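You operate a simulated robot arm through the tools that you are given. There is no shell and no other tool. Be economical: measure what you need, move in short steps, check, and stop when the job is done.

The job below is to be done with a simulated robot arm. You get a single attempt, and the scene is never put back.

## Task
Put the white ticket labelled "29 cm" from the top of the grey bench on the shelf under the green drawer and the white ticket labelled "27 cm" on the grey card. Put one of the blue tape rolls from the top of the grey bench on the middle level of the grey steel shelf. Open the brushes drawer, take the brown brush on the top of the grey bench and put it away in the inside of the brushes drawer, then shut the drawer. Put the yellow tape roll on top of the cloths box. Shut the aisle flap of the small carton. Do these in any order. Set down upright: white ticket.
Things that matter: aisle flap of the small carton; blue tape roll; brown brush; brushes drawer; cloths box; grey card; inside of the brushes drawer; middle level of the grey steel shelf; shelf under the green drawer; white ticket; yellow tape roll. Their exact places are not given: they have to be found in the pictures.

Only the result counts: the job must be done as asked and must still hold three seconds after the hand-in. Knocking over, shifting, dropping, spilling or breaking anything else fails it. Flat cloth is picked up by pressing the open fingertips on it (5 to 10 N) and closing them slowly along it; thin cloth reads only 2 to 8 mm in the jaws.

## Robot
A 7-joint arm with a fingered hand on a trunk, on a base that drives. Base frame: it is fixed to the floor where the robot stands at the start and does not move with it; the origin is under the middle of the robot, x ahead of it, y to its left, z up. Units: mm, degrees, N and s.
With the tool pointing down near the work surface it reaches from about 320 to 740 mm from the robot's upright axis, wherever it stands. Its first joint turns from -166.0 to 166.0 degrees. Places, roughly: aisle flap of the small carton [-3200, 0, 1000]; blue tape roll (7x7x4 cm) [500, 1000, 800]; blue tape roll (8x8x4 cm) [500, 800, 800]; brown brush (12x6x5 cm) [700, 700, 800]; brushes drawer [-3300, -2100, 800]; cloths box [500, 500, 750]; grey card [500, -250, 750]; inside of the brushes drawer [-3200, -2100, 800]; middle level of the grey steel shelf [-300, 3100, 900]; shelf under the green drawer [-1900, 1600, 500]; white ticket [500, 0, 750]; yellow tape roll (8x8x4 cm) [500, 1100, 800]. Payload 4 kg.
Tool frame: the origin (TCP) lies between the finger pads and is the grasp point; the fingertips stand 26 mm ahead of it; z points along the fingers, y is the line along which they close. Largest opening 132 mm; the body of the gripper starts 73 mm behind the TCP. The gripper is a hand of 4 fingers: y runs from the thumb to the fingers, the wrist lies at [0, 0, -239] in the tool frame, and closing takes about 1.5 s.
Orientation is that of the tool frame in the base frame, as a unit quaternion [w, x, y, z]. With the fingers straight down and closing along the base's y, the tool's x points along the base's -x, its y along +y and its z along -z.

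## Interface
- The arm moves only by the tool step_arm. Its argument "moves" is one flat list of numbers, 7 for each row, row after row: the turn, a rotation vector about the tool's x, y, z in degrees, then the shift along the tool's x, y, z in mm, then the opening, from 0 (shut) to 1 (fully open). In form: [wx, wy, wz, x, y, z, jaw, wx, wy, wz, x, y, z, jaw, ...]. A call has 1 to 12 rows; each row shifts and turns the commanded pose from where the row before left it, along the tool's axes as they then stand. Each row takes 0.2 s and may step no farther than 50 mm and 8.6 degrees from the row before; otherwise, or with a gripper value out of range, the whole call is refused. Where a pose cannot be reached the arm comes as near as it can. A force on the tool above 40 N (or 10 N above the force at the start of the call, whichever is more), or a blocked arm, ends the call early, and 0.2 s more pass. The fingers move at their own pace (about 72 mm/s each) and stop on an object; they squeeze with about 34 N. The grip force told is the motor's: it shows also when the fingers shut on nothing. Time passes only in rows, and 0.2 s behind the last, so rows that do not move let the fingers close. The reply holds the time, the measured pose of the TCP, the force on the tool along the base axes, the opening and the grip force, in the units named above and with some noise, with the torque about the TCP (base axes, N m) and any sound that the robot's microphone picked up, and new pictures: "pictures" is both (left out), scene, wrist or none.
- Cameras (640 x 400 px; columns grow to the right, rows downward): "scene" is now at [21.3, 162.6, 1481]; the picture's right is [0.12, -0.99, 0.00], its down [-0.70, -0.08, -0.71] and it looks along [0.71, 0.08, -0.70] (base axes); focal length 252 px, centre (320, 200). "wrist" rides on the gripper at [68, 2, -97] in the tool frame; the picture's right is [-0.03, 1.00, 0.00], its down [-0.82, -0.02, -0.58] and it looks along [-0.58, -0.01, 0.82] (tool axes); focal length 270 px, centre (320, 200).
- move_column(by): slides the trunk up (or, below 0, down) by that many mm; the arm and the scene camera ride with it, the base frame stays. It gives what a move gives, with no picture.
- steer(legs): drives the robot by 1 to 6 legs, each [ahead, turn to the left] in mm and degrees, along the robot's own axes; the way and the turn of a leg run together, so that a leg with both is an arc; at most 1500 mm and 180 degrees a leg. The arm and the cameras ride along, it lands a little off, and it stops where it bumps. It gives what a move gives, and a new picture of the scene camera.
- preshape(shape): the hand has 4 fingers and takes this shape, open, in about a second: jaw (thumb against the fingers, like two jaws); tri (thumb and two fingers); tip (a fingertip pinch); poke (one finger out to press); point (the index stretched); flat (the hand flat); cup (the hand cupped); fist (a fist). The gripper value then closes the fingers along that shape, each until it touches; the sizes above hold for jaw. It gives what a move gives, with no picture.
- aim_head(pan, tilt): turns the head with the scene camera to pan (to the left, within 155 degrees either way) and tilt (down, from -29 to 69), counted from straight ahead of the robot. It gives what a move gives, and a new picture of the scene camera.
- measure_at(camera, pixels): there is no depth. For up to 12 entries [column, row, z] of the newest picture of that camera ("zoom" is the newest enlarged one), the place [x, y] in the base frame at which the ray of that pixel passes the height z, good to about 2 mm. It takes no simulated time.
- enlarge(camera, box): a new picture of the part [left, top, right, bottom] of that camera's present view, enlarged. It takes no simulated time.
- close_job(): hands the job in; it is judged then, once.

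Work in short steps. Measure before you move; look again where a grasp or a placing could have gone wrong, and mend it. You have 131 turns and 260 pictures in all, those below and enlarged ones among them. Open the gripper and draw the arm clear of the work before you hand the job in, unless the task says otherwise; then end with one line.

The tools are called by a JSON object that holds its "api" and its "payload". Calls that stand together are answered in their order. step_arm: Moves the arm, as the interface text tells. Its arguments: {"type":"object","properties":{"moves":{"type":"array"},"pictures":{"type":"string","enum":["both","scene","wrist","none"]}},"required":["moves"]} The other tools are called the same way: move_column (by) slides the trunk up or down; preshape (shape) gives the hand a shape; steer (legs) drives the base; aim_head (pan, tilt) turns the head that bears the scene camera; measure_at (camera, pixels) gives the place at which the rays of pixels pass given heights; enlarge (camera, box) takes an enlarged picture of a part of a camera's view; close_job () hands the job in.

At the start:

```text
t: 0.0
tcp_pos: [242.8, 301.9, 1101.3]
ee_rot: [0.0, -0.001, 1.0, -0.001]
wrist_force: [0.1, -0.5, -0.2]
ft_torque: [0.0, 0.0, 0.04]
width: 131.9
finger_force: 0.2
shape: jaw
trunk travel left (down, up): [-450.0, 140.0]
robot x, y, heading: [-0.9, 0.8, -0.0]
head pan, tilt: [6.7, 44.7]
```

scene: 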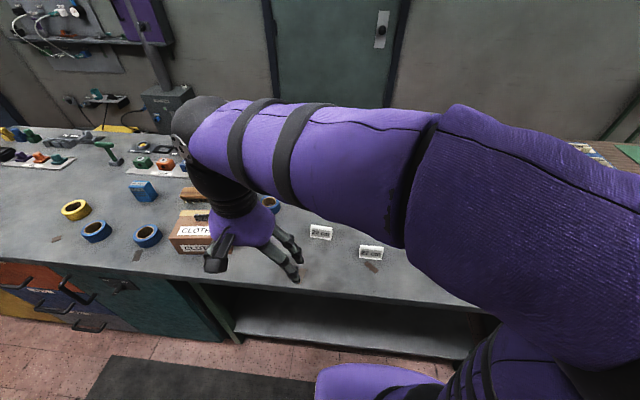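
wrist: 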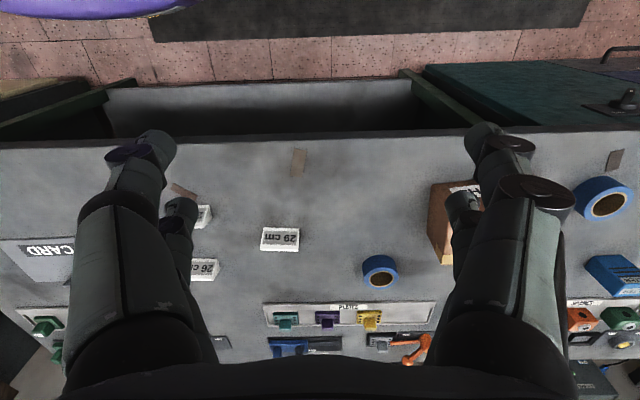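

The wrist picture shows a "29 cm" ticket at (280,239), further tickets at (203,217) and (203,268), and a card at (40,250). I'll enlarge both views to read labels.

{"api": "enlarge", "payload": {"camera": "wrist", "box": [0, 130, 320, 330]}}

{"api": "enlarge", "payload": {"camera": "scene", "box": [0, 100, 400, 350]}}

{"api": "aim_head", "payload": {"pan": 40, "tilt": 40}}

```text
2.00 times, centred on (160, 230) of wrist
```

zoom: 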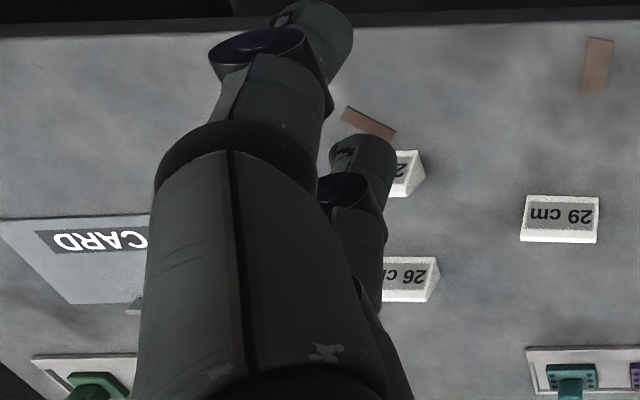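

```text
1.60 times, centred on (200, 225) of scene
```

zoom: 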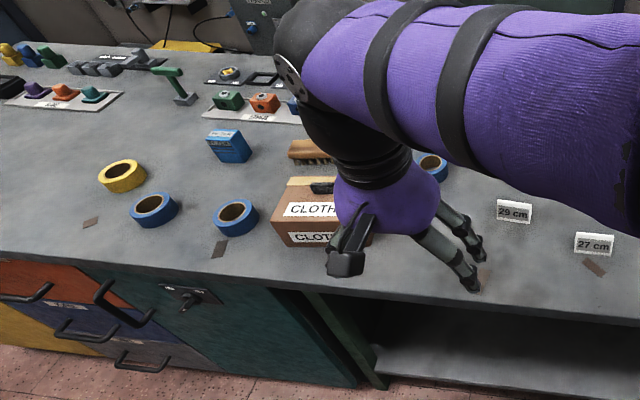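

```text
t: 1.0
tcp_pos: [242.8, 301.5, 1102.4]
ee_rot: [-0.001, 0.0, 1.0, 0.0]
wrist_force: [0.4, 0.0, -0.3]
ft_torque: [0.01, 0.01, -0.04]
width: 131.9
finger_force: 0.1
shape: jaw
trunk travel left (down, up): [-450.0, 140.0]
robot x, y, heading: [-1.2, 0.8, -0.1]
head pan, tilt: [40.0, 40.0]
```

scene: 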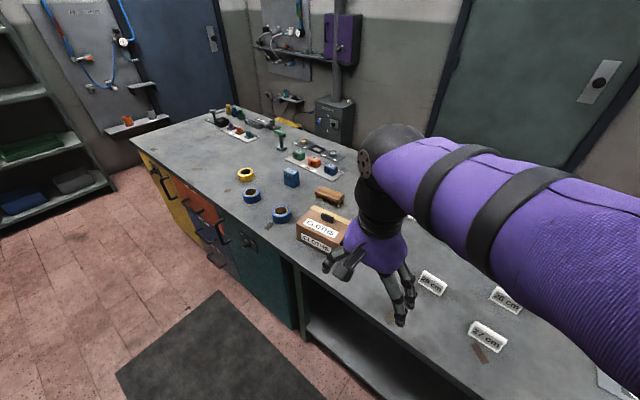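

The bench's layout is clear. I'll look around for the shelf, green drawer, brushes drawer and carton.

{"api": "aim_head", "payload": {"pan": 90, "tilt": 20}}

{"api": "aim_head", "payload": {"pan": 150, "tilt": 20}}

{"api": "aim_head", "payload": {"pan": -150, "tilt": 20}}

{"api": "aim_head", "payload": {"pan": -60, "tilt": 40}}

```text
t: 2.2
tcp_pos: [243.2, 302.0, 1102.5]
ee_rot: [0.0, 0.001, 1.0, 0.0]
wrist_force: [-0.1, -0.2, -0.4]
ft_torque: [-0.02, 0.01, -0.06]
width: 131.8
finger_force: 0.0
shape: jaw
trunk travel left (down, up): [-450.0, 140.0]
robot x, y, heading: [-0.1, -1.8, -0.0]
head pan, tilt: [90.0, 20.0]
```

scene: 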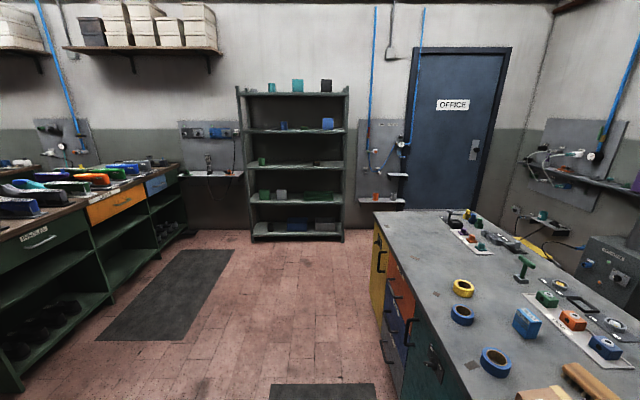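

```text
t: 3.5
tcp_pos: [242.7, 301.2, 1102.2]
ee_rot: [0.0, 0.0, 1.0, 0.0]
wrist_force: [0.3, -0.3, -0.5]
ft_torque: [-0.01, 0.0, 0.02]
width: 131.8
finger_force: 0.1
shape: jaw
trunk travel left (down, up): [-450.0, 140.0]
robot x, y, heading: [4.2, -1.6, 0.1]
head pan, tilt: [150.0, 20.0]
```

scene: 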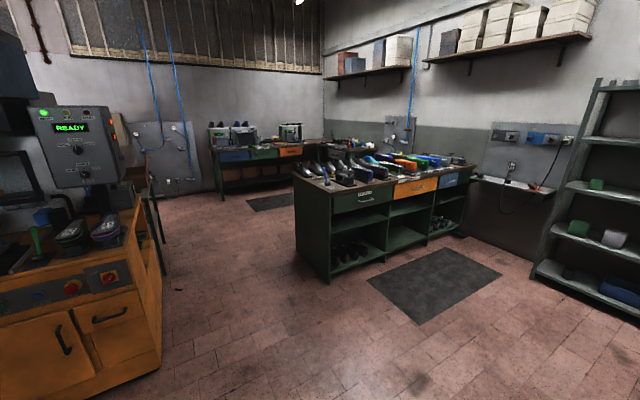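

```text
t: 7.6
tcp_pos: [242.6, 302.5, 1102.8]
ee_rot: [0.001, 0.0, 1.0, 0.0]
wrist_force: [-0.8, -0.6, -0.1]
ft_torque: [-0.05, 0.02, 0.0]
width: 131.8
finger_force: 0.1
shape: jaw
trunk travel left (down, up): [-450.0, 140.0]
robot x, y, heading: [-0.3, 0.2, 0.0]
head pan, tilt: [-150.0, 20.0]
```

scene: 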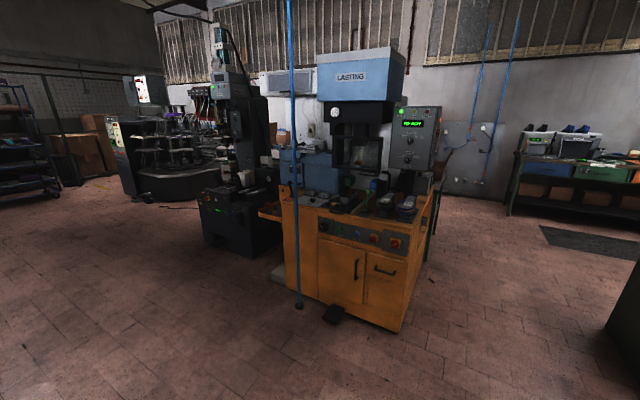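

```text
t: 9.2
tcp_pos: [243.2, 301.5, 1102.0]
ee_rot: [-0.001, 0.0, 1.0, -0.001]
wrist_force: [-0.1, -0.3, 0.0]
ft_torque: [0.01, -0.04, 0.01]
width: 131.8
finger_force: 0.0
shape: jaw
trunk travel left (down, up): [-450.0, 140.0]
robot x, y, heading: [-1.7, -0.1, 0.2]
head pan, tilt: [-60.0, 40.0]
```

scene: 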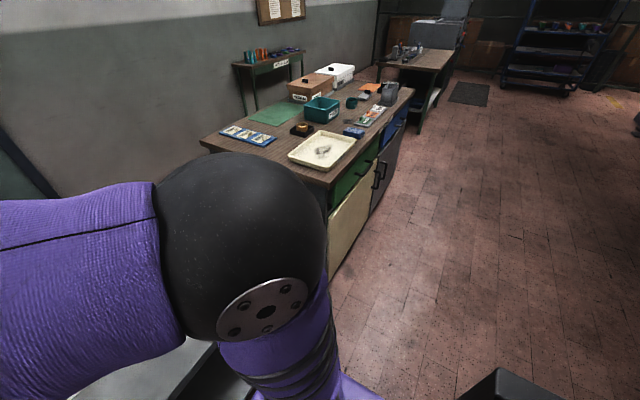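

Now I look down at the bench directly to measure tickets and card.

{"api": "aim_head", "payload": {"pan": -5, "tilt": 55}}

{"api": "measure_at", "payload": {"camera": "wrist", "pixels": [[280, 239, 760], [280, 228, 760], [203, 217, 760], [200, 268, 760], [380, 270, 750], [30, 240, 750], [300, 140, 750], [466, 185, 800]]}}

```text
t: 10.4
tcp_pos: [243.1, 301.9, 1101.6]
ee_rot: [0.0, 0.001, 1.0, 0.0]
wrist_force: [-0.3, -0.1, -0.9]
ft_torque: [0.0, 0.0, 0.02]
width: 131.7
finger_force: 0.0
shape: jaw
trunk travel left (down, up): [-450.0, 140.0]
robot x, y, heading: [0.1, 1.6, -0.1]
head pan, tilt: [-5.0, 55.0]
```

scene: 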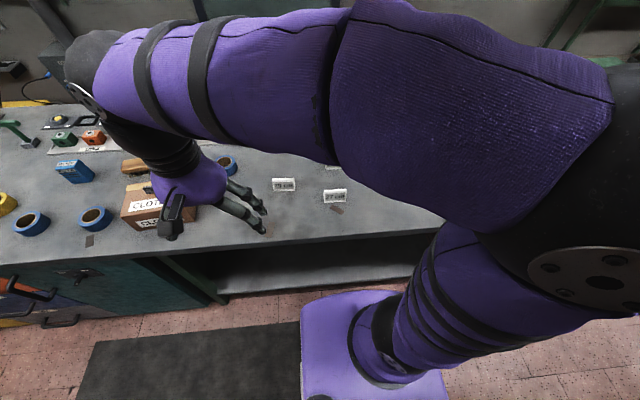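

```text
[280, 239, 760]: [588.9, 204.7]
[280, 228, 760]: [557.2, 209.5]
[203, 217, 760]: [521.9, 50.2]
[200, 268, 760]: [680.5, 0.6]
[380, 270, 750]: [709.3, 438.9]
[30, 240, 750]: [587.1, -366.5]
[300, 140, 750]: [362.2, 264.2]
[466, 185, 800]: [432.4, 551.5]
```

Triangulate the bench height using the tickets seen from both cameras; enlarge the scene view.

{"api": "enlarge", "payload": {"camera": "scene", "box": [220, 150, 380, 250]}}

{"api": "measure_at", "payload": {"camera": "scene", "pixels": [[285, 191, 750], [285, 191, 720], [285, 191, 780], [336, 203, 750], [93, 222, 750], [90, 241, 750]]}}

{"api": "measure_at", "payload": {"camera": "wrist", "pixels": [[280, 228, 750], [280, 228, 720], [280, 228, 780], [614, 160, 750], [614, 160, 780]]}}

```text
4.00 times, centred on (300, 200) of scene
```

zoom: 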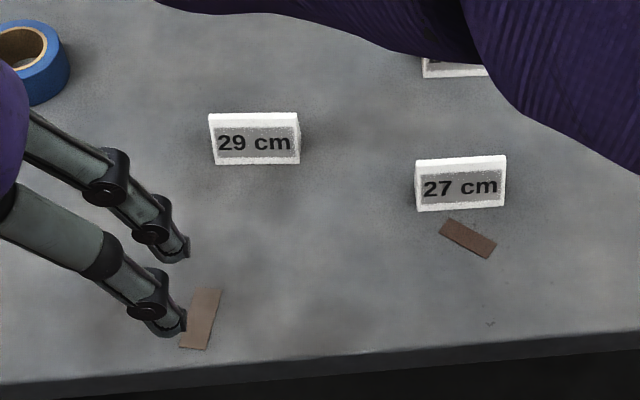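

```text
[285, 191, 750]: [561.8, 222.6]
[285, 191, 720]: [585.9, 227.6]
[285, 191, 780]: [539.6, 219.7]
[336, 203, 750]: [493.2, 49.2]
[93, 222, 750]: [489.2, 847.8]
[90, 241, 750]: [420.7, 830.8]
```

```text
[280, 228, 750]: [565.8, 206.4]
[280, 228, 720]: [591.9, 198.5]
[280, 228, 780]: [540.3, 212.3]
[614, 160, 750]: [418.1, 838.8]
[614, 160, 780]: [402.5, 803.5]
```

Bench top is at about z=750. I'll move the arm sideways to view the card and the 27 ticket with the wrist camera.

{"api": "step_arm", "payload": {"moves": [0, 0, 0, -8, -48, 5, 1, 0, 0, 0, -8, -48, 5, 1, 0, 0, 0, -8, -48, 5, 1, 0, 0, 0, -8, -48, 5, 1, 0, 0, 0, -8, -48, 5, 1, 0, 0, 0, -8, -48, 5, 1, 0, 0, 0, -8, -48, 5, 1, 0, 0, 0, -8, -48, 5, 1]}}

```text
t: 12.2
tcp_pos: [306.2, -83.9, 1065.1]
ee_rot: [0.0, 0.0, 1.0, 0.0]
wrist_force: [-0.1, -0.5, -0.5]
ft_torque: [-0.01, 0.01, 0.02]
width: 131.9
finger_force: 0.1
shape: jaw
trunk travel left (down, up): [-450.0, 140.0]
robot x, y, heading: [2.7, 1.7, 0.1]
head pan, tilt: [-5.0, 55.0]
```

scene: 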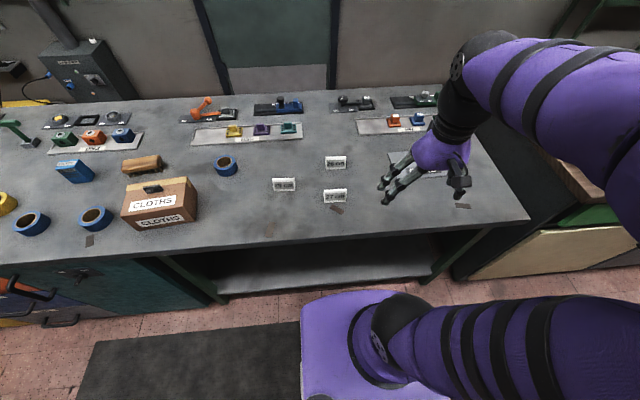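
wrist: 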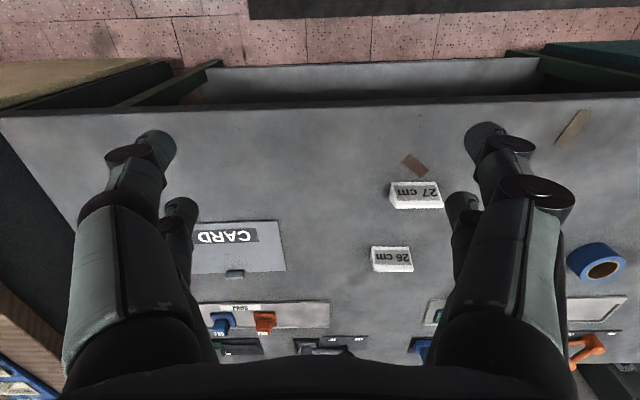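

The card is at about (240,250) in the wrist picture with a small grey thing at (234,273); I enlarge there and measure.

{"api": "enlarge", "payload": {"camera": "wrist", "box": [150, 140, 470, 340]}}

{"api": "measure_at", "payload": {"camera": "wrist", "pixels": [[277, 221, 750], [286, 270, 750], [196, 226, 750], [234, 273, 750], [391, 181, 790], [436, 181, 790], [391, 208, 750], [442, 207, 750], [415, 165, 750], [240, 237, 750]]}}

{"api": "enlarge", "payload": {"camera": "scene", "box": [240, 120, 480, 270]}}

```text
2.00 times, centred on (310, 240) of wrist
```

zoom: 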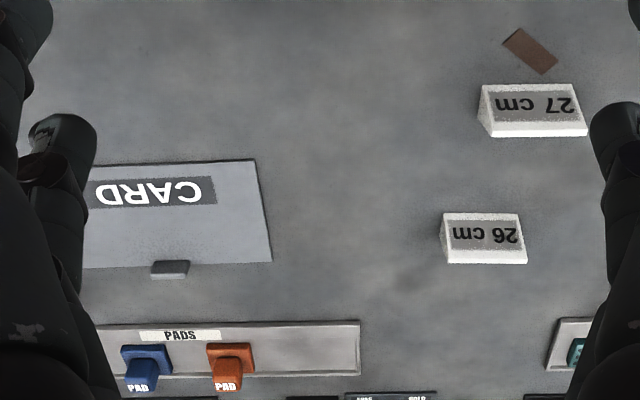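

```text
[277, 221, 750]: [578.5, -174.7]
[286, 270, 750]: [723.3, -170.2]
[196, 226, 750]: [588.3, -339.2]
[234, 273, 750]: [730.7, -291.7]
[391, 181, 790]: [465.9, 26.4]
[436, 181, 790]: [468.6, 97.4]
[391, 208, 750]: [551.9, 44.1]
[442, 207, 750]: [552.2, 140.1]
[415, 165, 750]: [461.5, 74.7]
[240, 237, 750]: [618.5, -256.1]
```

```text
2.67 times, centred on (360, 195) of scene
```

zoom: 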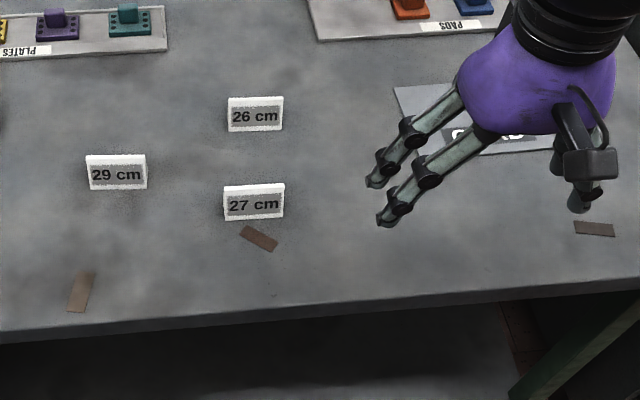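

The wrist camera is upside-down relative to the scene, so the ticket's base front edge is at row ~182 and its top edge at rows 201–208. I'll measure with appropriate heights.

{"api": "measure_at", "payload": {"camera": "wrist", "pixels": [[391, 182, 750], [438, 182, 750], [395, 202, 790], [440, 201, 790], [397, 208, 790], [443, 207, 790], [443, 207, 800]]}}

{"api": "measure_at", "payload": {"camera": "scene", "pixels": [[324.5, 202.5, 750], [347, 201.5, 750], [324, 190, 790], [346.5, 189, 790], [324, 190, 800], [346.5, 189, 780], [335, 207.5, 750]]}}

```text
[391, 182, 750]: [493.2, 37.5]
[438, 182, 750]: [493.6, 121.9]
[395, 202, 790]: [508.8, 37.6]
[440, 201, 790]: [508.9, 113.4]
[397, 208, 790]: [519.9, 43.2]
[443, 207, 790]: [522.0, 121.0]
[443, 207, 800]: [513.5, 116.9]
```

```text
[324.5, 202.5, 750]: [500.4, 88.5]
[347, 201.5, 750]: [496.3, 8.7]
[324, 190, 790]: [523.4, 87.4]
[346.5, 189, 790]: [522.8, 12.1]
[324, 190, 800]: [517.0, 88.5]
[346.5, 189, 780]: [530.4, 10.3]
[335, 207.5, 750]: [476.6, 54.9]
```

There's a 25 mm disagreement, so the bench height may be off; I measure the brown strip at several heights in both views.

{"api": "measure_at", "payload": {"camera": "wrist", "pixels": [[415, 165, 730], [415, 165, 770], [415, 165, 790], [415, 165, 810], [603, 261, 790], [603, 261, 830]]}}

{"api": "measure_at", "payload": {"camera": "scene", "pixels": [[336.7, 209.2, 730], [336.7, 209.2, 770], [336.7, 209.2, 790], [336.7, 209.2, 810], [227, 163, 790], [227, 163, 830]]}}

```text
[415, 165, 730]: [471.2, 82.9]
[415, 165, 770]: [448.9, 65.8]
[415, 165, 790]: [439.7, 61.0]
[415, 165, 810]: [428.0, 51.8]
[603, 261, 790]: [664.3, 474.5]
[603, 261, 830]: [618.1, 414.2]
```

```text
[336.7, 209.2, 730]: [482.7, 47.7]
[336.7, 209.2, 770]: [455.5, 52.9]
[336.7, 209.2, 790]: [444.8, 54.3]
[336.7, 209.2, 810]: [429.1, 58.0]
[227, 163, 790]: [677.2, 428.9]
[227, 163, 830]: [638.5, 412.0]
```

Rays agree near z≈797, so the bench top is ~797. Re-measure ticket, card, and other items at that height.

{"api": "measure_at", "payload": {"camera": "wrist", "pixels": [[391, 182, 797], [438, 182, 797], [395, 202, 837], [440, 201, 837], [397, 208, 837], [443, 207, 837], [277, 221, 797], [286, 270, 797], [196, 226, 797], [234, 273, 797]]}}

{"api": "measure_at", "payload": {"camera": "scene", "pixels": [[324.5, 202.5, 797], [347, 201.5, 797], [324, 190, 837], [346.5, 189, 837], [273, 191, 797], [295, 191, 797], [284, 191, 797]]}}

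```text
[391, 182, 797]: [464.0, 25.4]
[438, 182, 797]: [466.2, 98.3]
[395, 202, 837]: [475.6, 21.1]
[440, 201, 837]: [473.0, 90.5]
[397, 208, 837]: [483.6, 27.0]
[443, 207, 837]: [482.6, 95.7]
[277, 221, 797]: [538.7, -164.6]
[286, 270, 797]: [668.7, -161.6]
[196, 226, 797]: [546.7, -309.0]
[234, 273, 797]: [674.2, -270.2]
```

```text
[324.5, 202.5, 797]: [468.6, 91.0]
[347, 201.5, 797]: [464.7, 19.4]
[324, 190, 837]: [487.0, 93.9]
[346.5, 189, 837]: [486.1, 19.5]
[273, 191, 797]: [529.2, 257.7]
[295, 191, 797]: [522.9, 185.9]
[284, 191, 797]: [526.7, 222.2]
```

Ticket 27 spans y≈22–94, front edge x≈465, centre about (480,58). I move above it.

{"api": "step_arm", "payload": {"moves": [0, 0, 0, -29, 23.6, 27.5, 1, 0, 0, 0, -29, 23.6, 27.5, 1, 0, 0, 0, -29, 23.6, 27.5, 1, 0, 0, 0, -29, 23.6, 27.5, 1, 0, 0, 0, -29, 23.6, 27.5, 1, 0, 0, 0, -29, 23.6, 27.5, 1, 0, 0, 0, 0, 0, 0, 1]}}

```text
t: 13.8
tcp_pos: [480.8, 60.7, 897.0]
ee_rot: [-0.001, 0.0, 1.0, 0.0]
wrist_force: [-0.5, 0.3, 0.0]
ft_torque: [-0.01, 0.05, -0.01]
width: 132.0
finger_force: 0.0
shape: jaw
trunk travel left (down, up): [-450.0, 140.0]
robot x, y, heading: [3.0, -0.9, 0.2]
head pan, tilt: [-5.0, 55.0]
```

scene: 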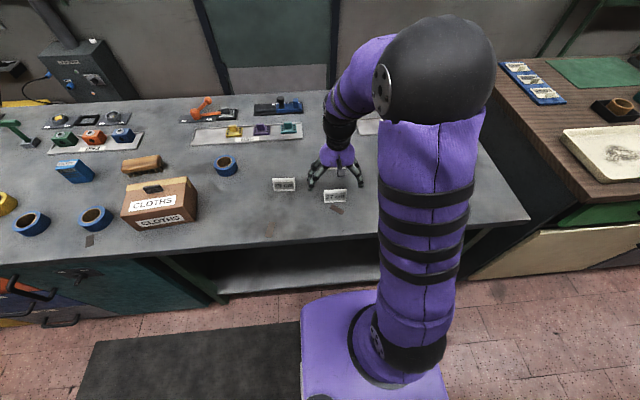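
wrist: 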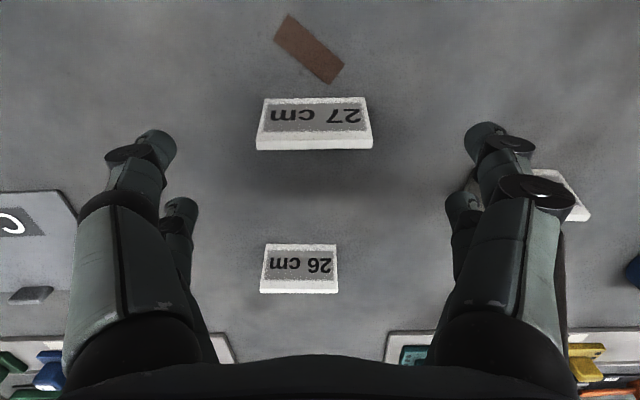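

The ticket is at rows 97–150 in the wrist view; measure its edges, also the card corner.

{"api": "measure_at", "payload": {"camera": "wrist", "pixels": [[266, 97, 797], [366, 97, 797], [258, 138, 837], [370, 136, 837], [258, 150, 837], [372, 149, 837], [262, 251, 797], [320, 149, 830]]}}

{"api": "enlarge", "payload": {"camera": "wrist", "box": [220, 80, 420, 205]}}

```text
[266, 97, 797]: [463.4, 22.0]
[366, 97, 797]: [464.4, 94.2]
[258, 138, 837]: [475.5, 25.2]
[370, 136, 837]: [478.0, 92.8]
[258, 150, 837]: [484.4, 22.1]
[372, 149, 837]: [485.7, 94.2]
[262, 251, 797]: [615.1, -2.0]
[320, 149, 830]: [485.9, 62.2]
```

```text
3.20 times, centred on (320, 142) of wrist
```

zoom: 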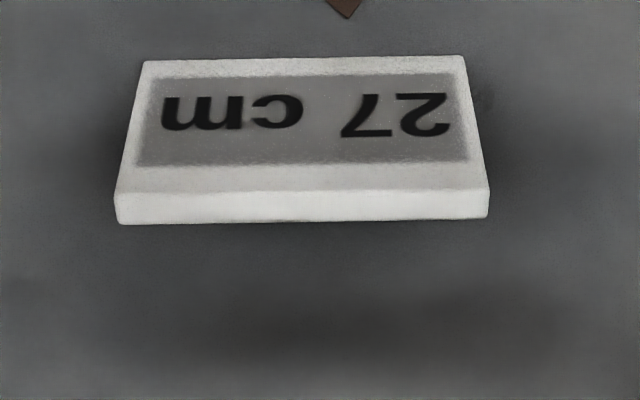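

Ticket is 72 mm wide with constant width at z=837. I descend to z≈827 at (476,58) and close.

{"api": "step_arm", "payload": {"moves": [0, 0, 0, 4, -2, 24, 1, 0, 0, 0, 0, 0, 24, 1, 0, 0, 0, 0, 0, 23, 1, 0, 0, 0, 0, 0, 0, 1, 0, 0, 0, 0, 0, 0, 0, 0, 0, 0, 0, 0, 0, 0, 0, 0, 0, 0, 0, 0, 0, 0, 0, 0, 0, 0, 0, 0, 0, 0, 0, 0, 0, 0, 0, 0, 0, 0, 0, 0, 0, 0, 0, 0, 0, 0, 0, 0, 0]}}

```text
t: 16.2
tcp_pos: [475.3, 57.5, 826.3]
ee_rot: [0.0, 0.0, 1.0, 0.0]
wrist_force: [0.4, 0.1, 5.1]
ft_torque: [0.01, -0.03, 0.0]
width: 9.2
finger_force: 34.2
shape: jaw
trunk travel left (down, up): [-450.0, 140.0]
robot x, y, heading: [0.8, 1.2, 0.2]
head pan, tilt: [-5.0, 55.0]
```

scene: 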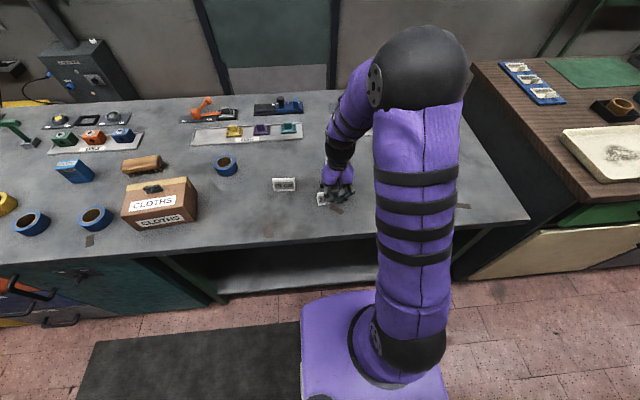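
wrist: 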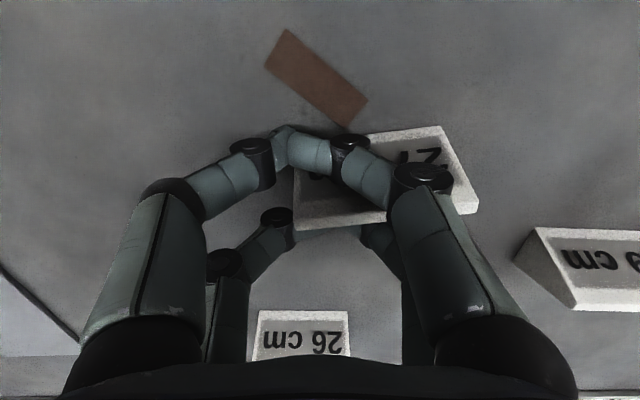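

The fingers straddled the thin ticket (width 9), so gripping the ends doesn't work; it slid aside. I open up and raise to look again.

{"api": "step_arm", "payload": {"moves": [0, 0, 0, 0, 0, 0, 0.3, 0, 0, 0, 0, 0, 0, 0.6, 0, 0, 0, 0, 0, 0, 1, 0, 0, 0, 0, 0, 0, 1, 0, 0, 0, 0, 0, 0, 1, 0, 0, 0, 0, 0, 0, 1, 0, 0, 0, 0, 0, -25, 1, 0, 0, 0, 0, 0, -35, 1, 0, 0, 0, 0, 0, -35, 1, 0, 0, 0, 0, 0, 0, 1]}}

```text
t: 18.4
tcp_pos: [475.8, 56.0, 921.2]
ee_rot: [0.0, 0.0, 1.0, 0.0]
wrist_force: [0.1, 1.1, -0.1]
ft_torque: [0.02, -0.02, -0.01]
width: 132.1
finger_force: 0.2
shape: jaw
trunk travel left (down, up): [-450.0, 140.0]
robot x, y, heading: [3.8, -0.1, -0.0]
head pan, tilt: [-5.0, 55.0]
```

scene: 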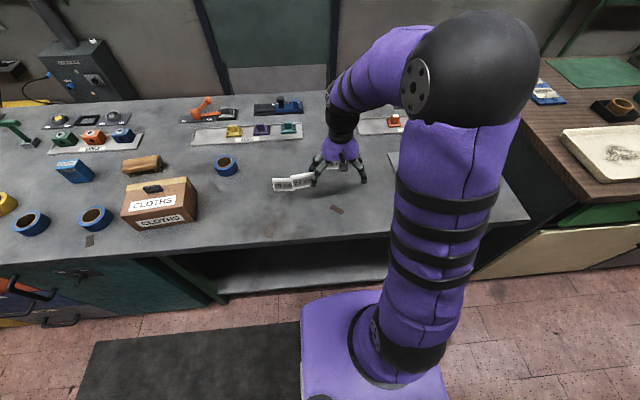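
wrist: 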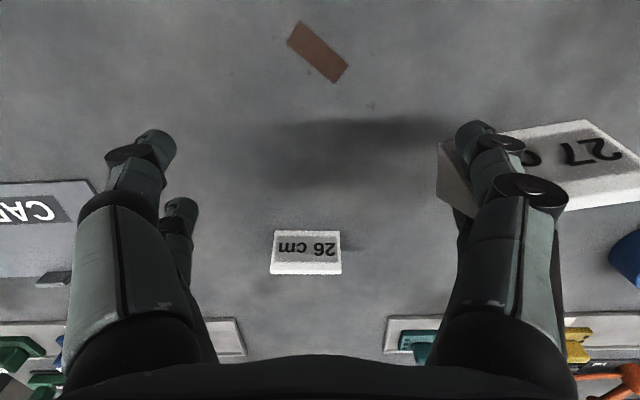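

Ticket 27 seems wedged between the right-hand fingers. I zoom.

{"api": "enlarge", "payload": {"camera": "wrist", "box": [400, 80, 640, 230]}}

{"api": "enlarge", "payload": {"camera": "scene", "box": [240, 130, 400, 230]}}

```text
2.67 times, centred on (520, 155) of wrist
```

zoom: 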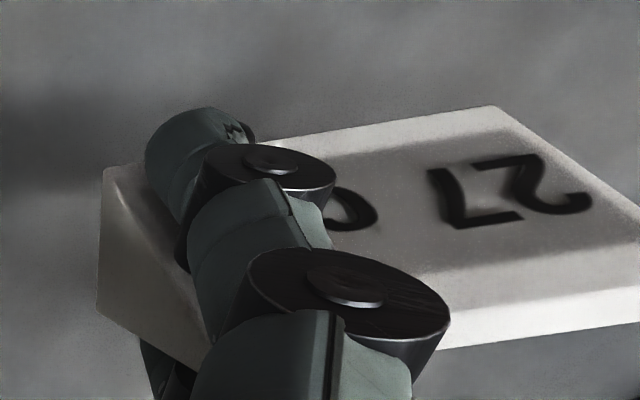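

```text
4.00 times, centred on (320, 180) of scene
```

zoom: 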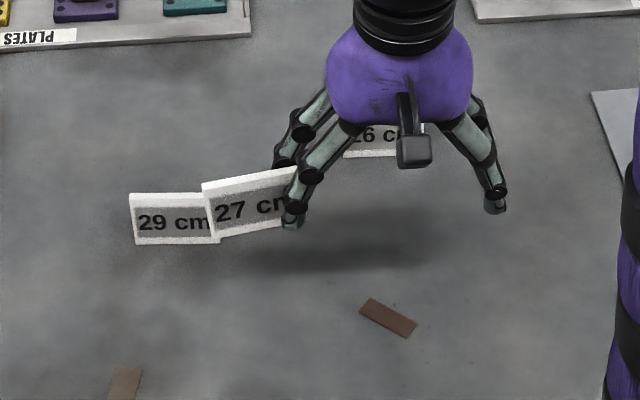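

The ticket hangs between the +y side fingers, about 95 mm up. I measure where it sits relative to the hand.

{"api": "measure_at", "payload": {"camera": "wrist", "pixels": [[439, 144, 892], [585, 120, 892], [436, 193, 892], [640, 200, 932]]}}

{"api": "measure_at", "payload": {"camera": "scene", "pixels": [[295, 189.5, 892], [291, 176, 932], [311, 187, 892], [314, 172, 932]]}}

```text
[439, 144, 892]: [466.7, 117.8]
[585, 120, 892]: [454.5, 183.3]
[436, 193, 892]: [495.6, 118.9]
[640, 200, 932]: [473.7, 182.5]
```

```text
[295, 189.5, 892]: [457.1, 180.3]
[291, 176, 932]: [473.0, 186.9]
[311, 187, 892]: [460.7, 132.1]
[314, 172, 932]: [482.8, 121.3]
```

Ticket bottom is at 892, centre offset (−4,+95) from the TCP. I carry it as-is over the grey card.

{"api": "step_arm", "payload": {"moves": [0, 0, 0, 0, 0, -20, 1, 0, 0, 0, -12, -37, 0, 1, 0, 0, 0, -12, -37, 0, 1, 0, 0, 0, -13, -37, 0, 1, 0, 0, 0, -13, -37, 0, 1, 0, 0, 0, -13, -37, 0, 1, 0, 0, 0, -13, -37, 0, 1, 0, 0, 0, -13, -37, 0, 1, 0, 0, 0, -13, -37, 0, 1, 0, 0, 0, -13, -37, 0, 1, 0, 0, 0, -13, -37, 0, 1, 0, 0, 0, 0, 0, 0, 1]}}

```text
t: 21.1
tcp_pos: [606.6, -313.3, 942.3]
ee_rot: [0.001, 0.0, 1.0, 0.0]
wrist_force: [-0.1, -0.6, -0.3]
ft_torque: [0.01, -0.04, 0.01]
width: 132.0
finger_force: 0.1
shape: jaw
trunk travel left (down, up): [-450.0, 140.0]
robot x, y, heading: [0.5, 1.0, 0.2]
head pan, tilt: [-5.0, 55.0]
```

scene: 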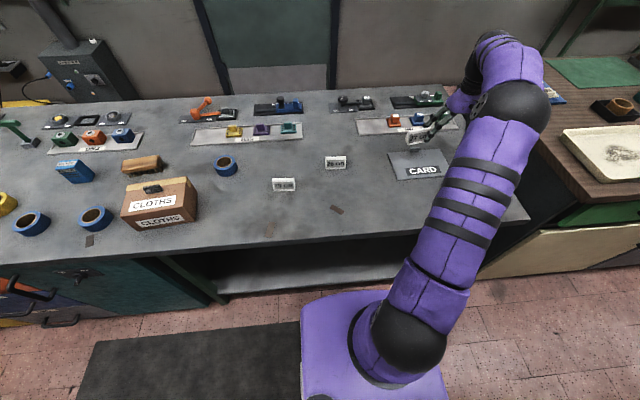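
wrist: 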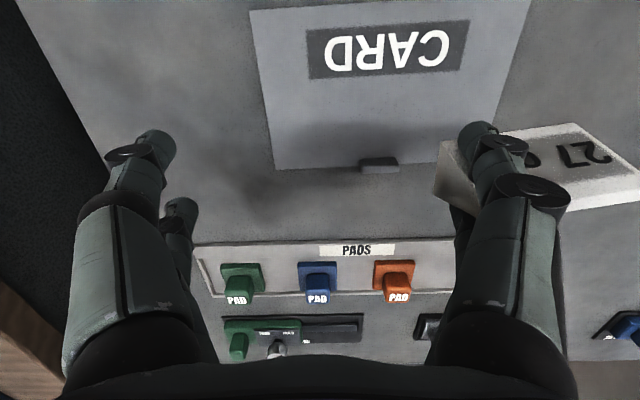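

Measure the card's corners now that it is fully visible.

{"api": "measure_at", "payload": {"camera": "wrist", "pixels": [[250, 10, 797], [275, 168, 797], [530, 5, 797], [490, 163, 797], [378, 165, 797], [440, 145, 913], [585, 123, 913], [436, 193, 913]]}}

{"api": "measure_at", "payload": {"camera": "scene", "pixels": [[388, 153, 797], [397, 179, 797], [452, 176, 797]]}}

{"api": "enlarge", "payload": {"camera": "scene", "box": [360, 90, 520, 190]}}

```text
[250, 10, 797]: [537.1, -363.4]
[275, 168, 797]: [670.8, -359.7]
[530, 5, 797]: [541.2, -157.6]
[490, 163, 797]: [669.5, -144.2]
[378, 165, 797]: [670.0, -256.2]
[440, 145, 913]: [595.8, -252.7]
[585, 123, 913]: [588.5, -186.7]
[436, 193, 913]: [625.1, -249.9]
```

```text
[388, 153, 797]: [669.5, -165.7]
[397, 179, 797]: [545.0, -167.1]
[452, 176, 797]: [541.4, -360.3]
```

```text
4.00 times, centred on (440, 140) of scene
```

zoom: 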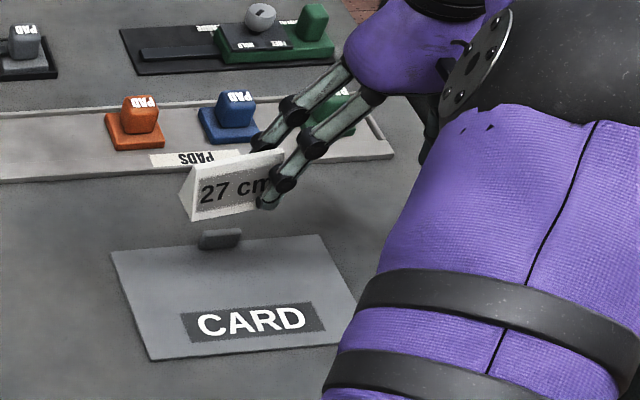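

Card is x 540–670, y −361…−163. Shift 30 more in −y and lower till the ticket's base nearly touches.

{"api": "step_arm", "payload": {"moves": [0, 0, 0, 2, -30, 0, 1, 0, 0, 0, 0, 0, 40, 1, 0, 0, 0, 0, 0, 40, 1, 0, 0, 0, 0, 0, 26, 1, 0, 0, 0, 0, 0, 2, 1, 0, 0, 0, 0, 0, 2, 1, 0, 0, 0, 0, 0, 2, 1, 0, 0, 0, 0, 0, 0, 1]}}

```text
t: 22.9
tcp_pos: [602.4, -344.2, 831.3]
ee_rot: [0.002, 0.0, 1.0, -0.002]
wrist_force: [-1.2, -9.4, 26.5]
ft_torque: [2.01, 0.09, 0.12]
width: 132.0
finger_force: 0.0
shape: jaw
trunk travel left (down, up): [-450.0, 140.0]
robot x, y, heading: [-0.8, -4.2, -0.2]
head pan, tilt: [-5.0, 55.0]
```

scene: 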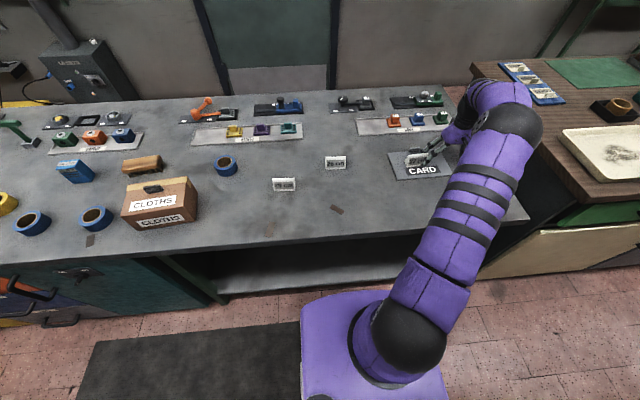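
wrist: 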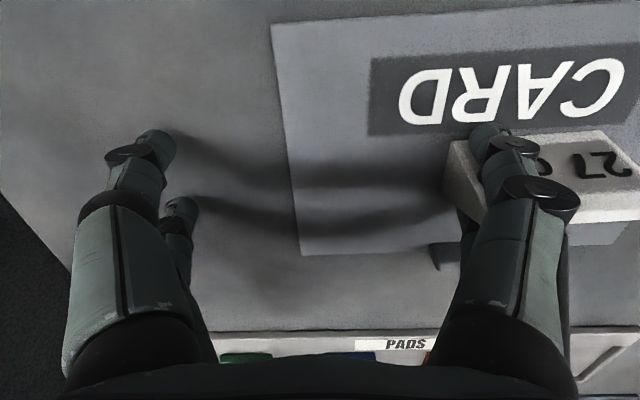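

The ticket is pressed on the card (26 N). I ease up a few mm and zoom to see whether it slips free as the wedge narrows upward.

{"api": "step_arm", "payload": {"moves": [0, 0, 0, 0, 0, -3, 1, 0, 0, 0, 0, 0, -3, 1, 0, 0, 0, 0, 0, -3, 1, 0, 0, 0, 0, 0, -3, 1, 0, 0, 0, 0, 0, 0, 1], "pictures": "wrist"}}

{"api": "enlarge", "payload": {"camera": "scene", "box": [380, 115, 476, 175]}}

```text
t: 24.1
tcp_pos: [603.6, -343.9, 840.7]
ee_rot: [-0.001, 0.0, 1.0, 0.0]
wrist_force: [-0.7, 0.0, 0.7]
ft_torque: [-0.01, 0.04, 0.02]
width: 131.7
finger_force: 0.1
shape: jaw
trunk travel left (down, up): [-450.0, 140.0]
robot x, y, heading: [4.9, 2.1, -0.1]
head pan, tilt: [-5.0, 55.0]
```

wrist: 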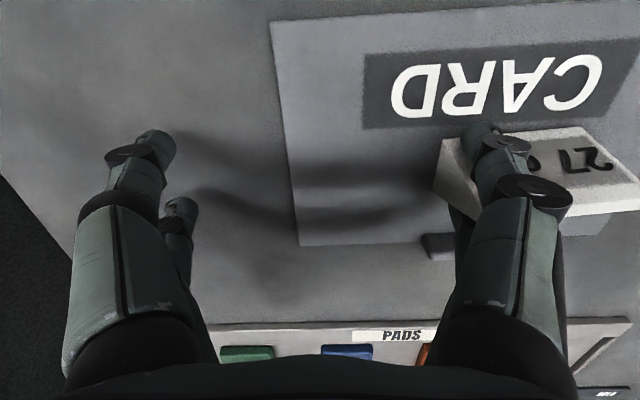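

```text
6.67 times, centred on (428, 145) of scene
```

zoom: 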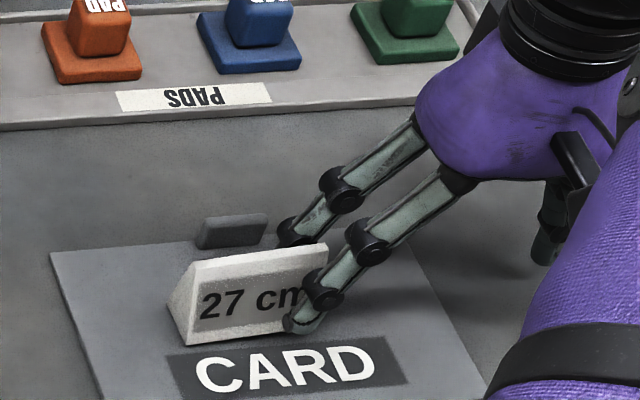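

It is still held snugly. I set it back down with light pressure, then change the hand shape so the two fingers part.

{"api": "step_arm", "payload": {"moves": [0, 0, 0, 0, 0, 3, 1, 0, 0, 0, 0, 0, 3, 1, 0, 0, 0, 0, 0, 1.5, 1, 0, 0, 0, 0, 0, 0, 1], "pictures": "none"}}

{"api": "preshape", "payload": {"shape": "tri"}}

{"api": "enlarge", "payload": {"camera": "wrist", "box": [0, 0, 640, 400]}}

{"api": "enlarge", "payload": {"camera": "scene", "box": [380, 115, 476, 175]}}

```text
t: 25.1
tcp_pos: [602.0, -343.8, 834.2]
ee_rot: [0.0, -0.001, 1.0, 0.0]
wrist_force: [1.3, -1.1, 2.4]
ft_torque: [0.24, -0.02, -0.02]
width: 131.6
finger_force: 0.0
shape: jaw
trunk travel left (down, up): [-450.0, 140.0]
robot x, y, heading: [5.0, -2.6, 0.1]
head pan, tilt: [-5.0, 55.0]
```

```text
t: 25.9
tcp_pos: [603.2, -342.4, 832.4]
ee_rot: [0.0, 0.0, 1.0, 0.0]
wrist_force: [0.0, -0.7, 4.5]
ft_torque: [0.25, 0.01, -0.02]
width: 131.9
finger_force: 0.0
shape: tri
trunk travel left (down, up): [-450.0, 140.0]
robot x, y, heading: [0.5, -0.8, 0.2]
head pan, tilt: [-5.0, 55.0]
```

```text
1.00 times, centred on (320, 200) of wrist (not enlarged: the box is as wide or as high as the picture)
```

zoom: 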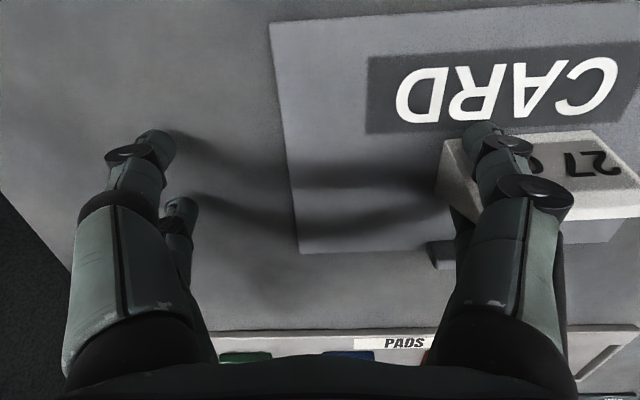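

```text
6.67 times, centred on (428, 145) of scene
```

zoom: 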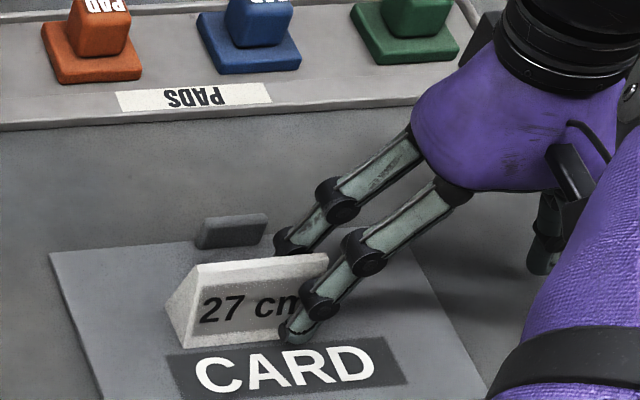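

Little changed with "tri". I try "tip", which should curl the other finger away along the ticket's face and free the clamp.

{"api": "preshape", "payload": {"shape": "tip"}}

{"api": "enlarge", "payload": {"camera": "wrist", "box": [0, 0, 640, 400]}}

{"api": "enlarge", "payload": {"camera": "scene", "box": [380, 115, 476, 175]}}

```text
t: 26.9
tcp_pos: [602.8, -344.6, 833.1]
ee_rot: [0.001, -0.001, 1.0, 0.0]
wrist_force: [1.2, -0.3, 3.1]
ft_torque: [0.29, 0.0, -0.01]
width: 132.0
finger_force: 0.1
shape: tip
trunk travel left (down, up): [-450.0, 140.0]
robot x, y, heading: [-2.2, 0.4, 0.1]
head pan, tilt: [-5.0, 55.0]
```

```text
1.00 times, centred on (320, 200) of wrist (not enlarged: the box is as wide or as high as the picture)
```

zoom: 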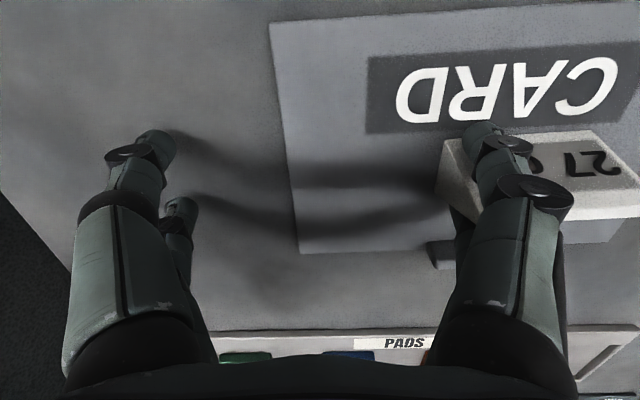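

```text
6.67 times, centred on (428, 145) of scene
```

zoom: 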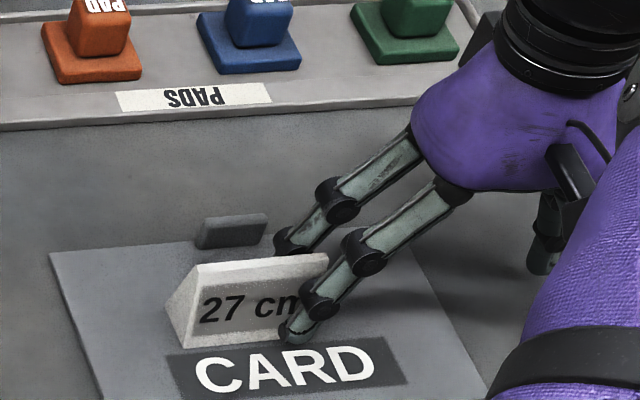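

Shapes differ only when closing. In "tip", I close partly so only the index slides off the ticket's end.

{"api": "step_arm", "payload": {"moves": [0, 0, 0, 0, 0, 0, 0.9, 0, 0, 0, 0, 0, 0, 0.8, 0, 0, 0, 0, 0, 0, 0.7, 0, 0, 0, 0, 0, 0, 0.6, 0, 0, 0, 0, 0, 0, 0.6], "pictures": "wrist"}}

{"api": "enlarge", "payload": {"camera": "scene", "box": [380, 115, 476, 175]}}

```text
t: 28.1
tcp_pos: [602.8, -342.5, 834.1]
ee_rot: [0.001, -0.001, 1.0, 0.0]
wrist_force: [0.5, 5.2, 11.2]
ft_torque: [0.78, 0.0, -0.06]
width: 83.5
finger_force: 0.1
shape: tip
trunk travel left (down, up): [-450.0, 140.0]
robot x, y, heading: [-0.2, -0.0, -0.1]
head pan, tilt: [-5.0, 55.0]
```

wrist: 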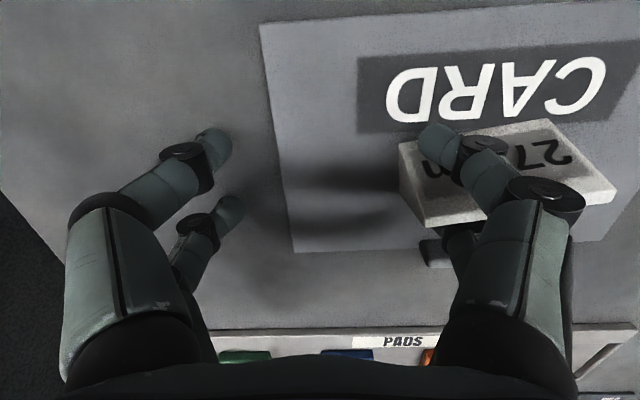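

```text
6.67 times, centred on (428, 145) of scene
```

zoom: 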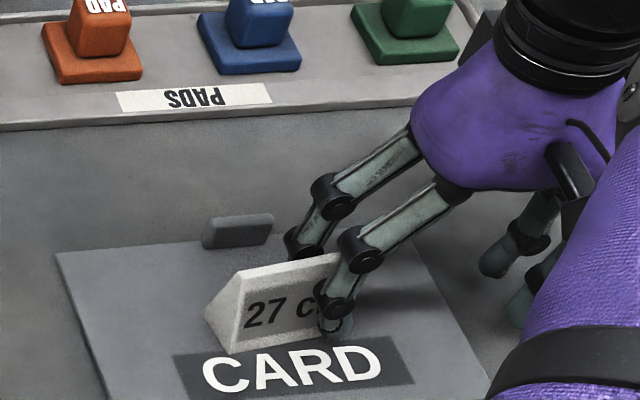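

Both +y fingers move together, dragging the ticket (and the card a few mm). I reopen, ease to light contact, then use "point", which curls one of the pair away.

{"api": "step_arm", "payload": {"moves": [0, 0, 0, 0, 0, -2, 0.8, 0, 0, 0, 0, 0, -1, 1, 0, 0, 0, 0, 0, 0, 1, 0, 0, 0, 0, 0, 0, 1, 0, 0, 0, 0, 0, 1.5, 1, 0, 0, 0, 0, 0, 0, 1], "pictures": "none"}}

{"api": "preshape", "payload": {"shape": "point"}}

{"api": "enlarge", "payload": {"camera": "wrist", "box": [0, 0, 640, 400]}}

{"api": "enlarge", "payload": {"camera": "scene", "box": [380, 115, 476, 175]}}

```text
t: 29.4
tcp_pos: [602.4, -342.4, 836.3]
ee_rot: [0.0, 0.0, 1.0, 0.0]
wrist_force: [-0.6, 0.9, 2.2]
ft_torque: [0.14, -0.02, 0.01]
width: 131.7
finger_force: 0.1
shape: tip
trunk travel left (down, up): [-450.0, 140.0]
robot x, y, heading: [-0.4, 3.8, -0.1]
head pan, tilt: [-5.0, 55.0]
```

```text
t: 30.4
tcp_pos: [604.3, -342.8, 839.1]
ee_rot: [0.003, 0.0, 1.0, -0.002]
wrist_force: [3.7, 5.8, 38.3]
ft_torque: [0.75, 0.57, -0.15]
width: 0.2
finger_force: 0.1
shape: point
trunk travel left (down, up): [-450.0, 140.0]
robot x, y, heading: [0.0, -2.0, -0.0]
head pan, tilt: [-5.0, 55.0]
```

```text
1.00 times, centred on (320, 200) of wrist (not enlarged: the box is as wide or as high as the picture)
```

zoom: 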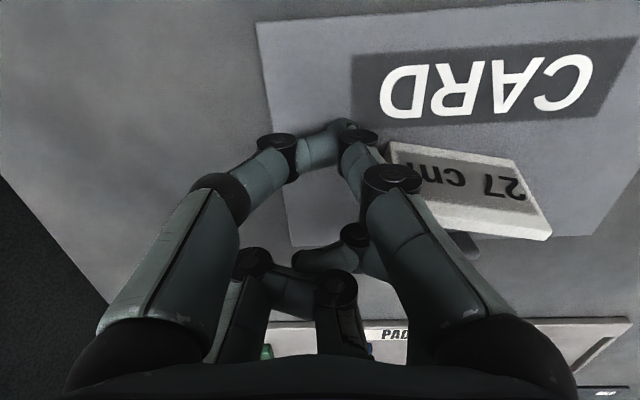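

```text
6.67 times, centred on (428, 145) of scene
```

zoom: 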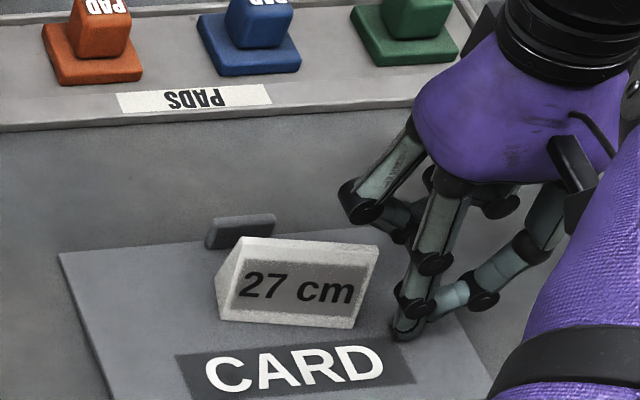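

Success: ticket 27 stands free and upright on the card. I lift straight up and check.

{"api": "step_arm", "payload": {"moves": [0, 0, 0, 0, 0, -10, 0, 0, 0, 0, 0, -5, -40, 0, 0, 0, 0, 0, 0, -45, 0, 0, 0, 0, 0, 0, -45, 0, 0, 0, 0, 40, 0, -20, 0, 0, 0, 0, 40, 20, 0, 0, 0, 0, 0, 0, 0, 0, 0]}}

{"api": "preshape", "payload": {"shape": "jaw"}}

{"api": "enlarge", "payload": {"camera": "scene", "box": [360, 115, 488, 195]}}

```text
t: 31.9
tcp_pos: [520.6, -325.5, 996.0]
ee_rot: [0.0, 0.0, 1.0, 0.0]
wrist_force: [0.6, 0.9, 0.2]
ft_torque: [-0.04, 0.0, 0.02]
width: 0.2
finger_force: 0.1
shape: point
trunk travel left (down, up): [-450.0, 140.0]
robot x, y, heading: [0.3, 2.0, 0.1]
head pan, tilt: [-5.0, 55.0]
```

scene: 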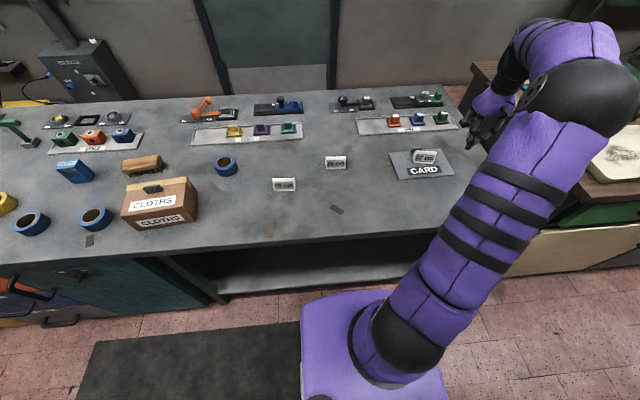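
wrist: 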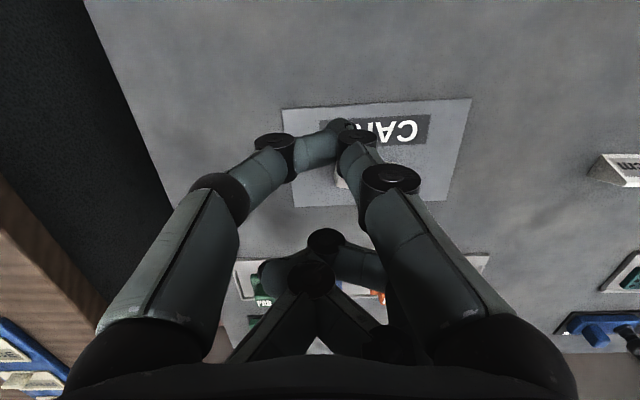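

```text
t: 32.9
tcp_pos: [522.9, -326.8, 996.3]
ee_rot: [-0.001, 0.0, 1.0, 0.001]
wrist_force: [-0.1, 0.4, -0.4]
ft_torque: [0.01, -0.01, 0.02]
width: 132.1
finger_force: 0.1
shape: jaw
trunk travel left (down, up): [-450.0, 140.0]
robot x, y, heading: [-2.3, -1.7, -0.2]
head pan, tilt: [-5.0, 55.0]
```

```text
5.00 times, centred on (424, 155) of scene
```

zoom: 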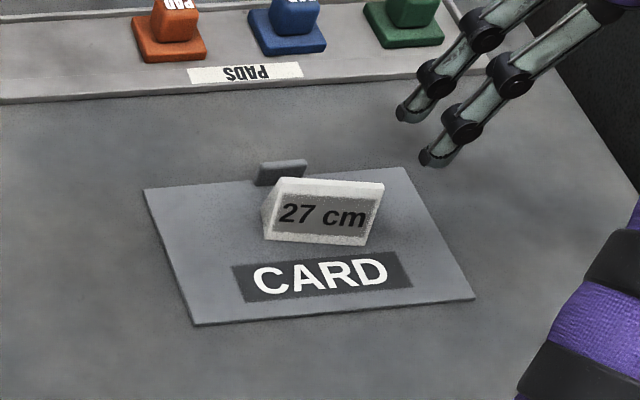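

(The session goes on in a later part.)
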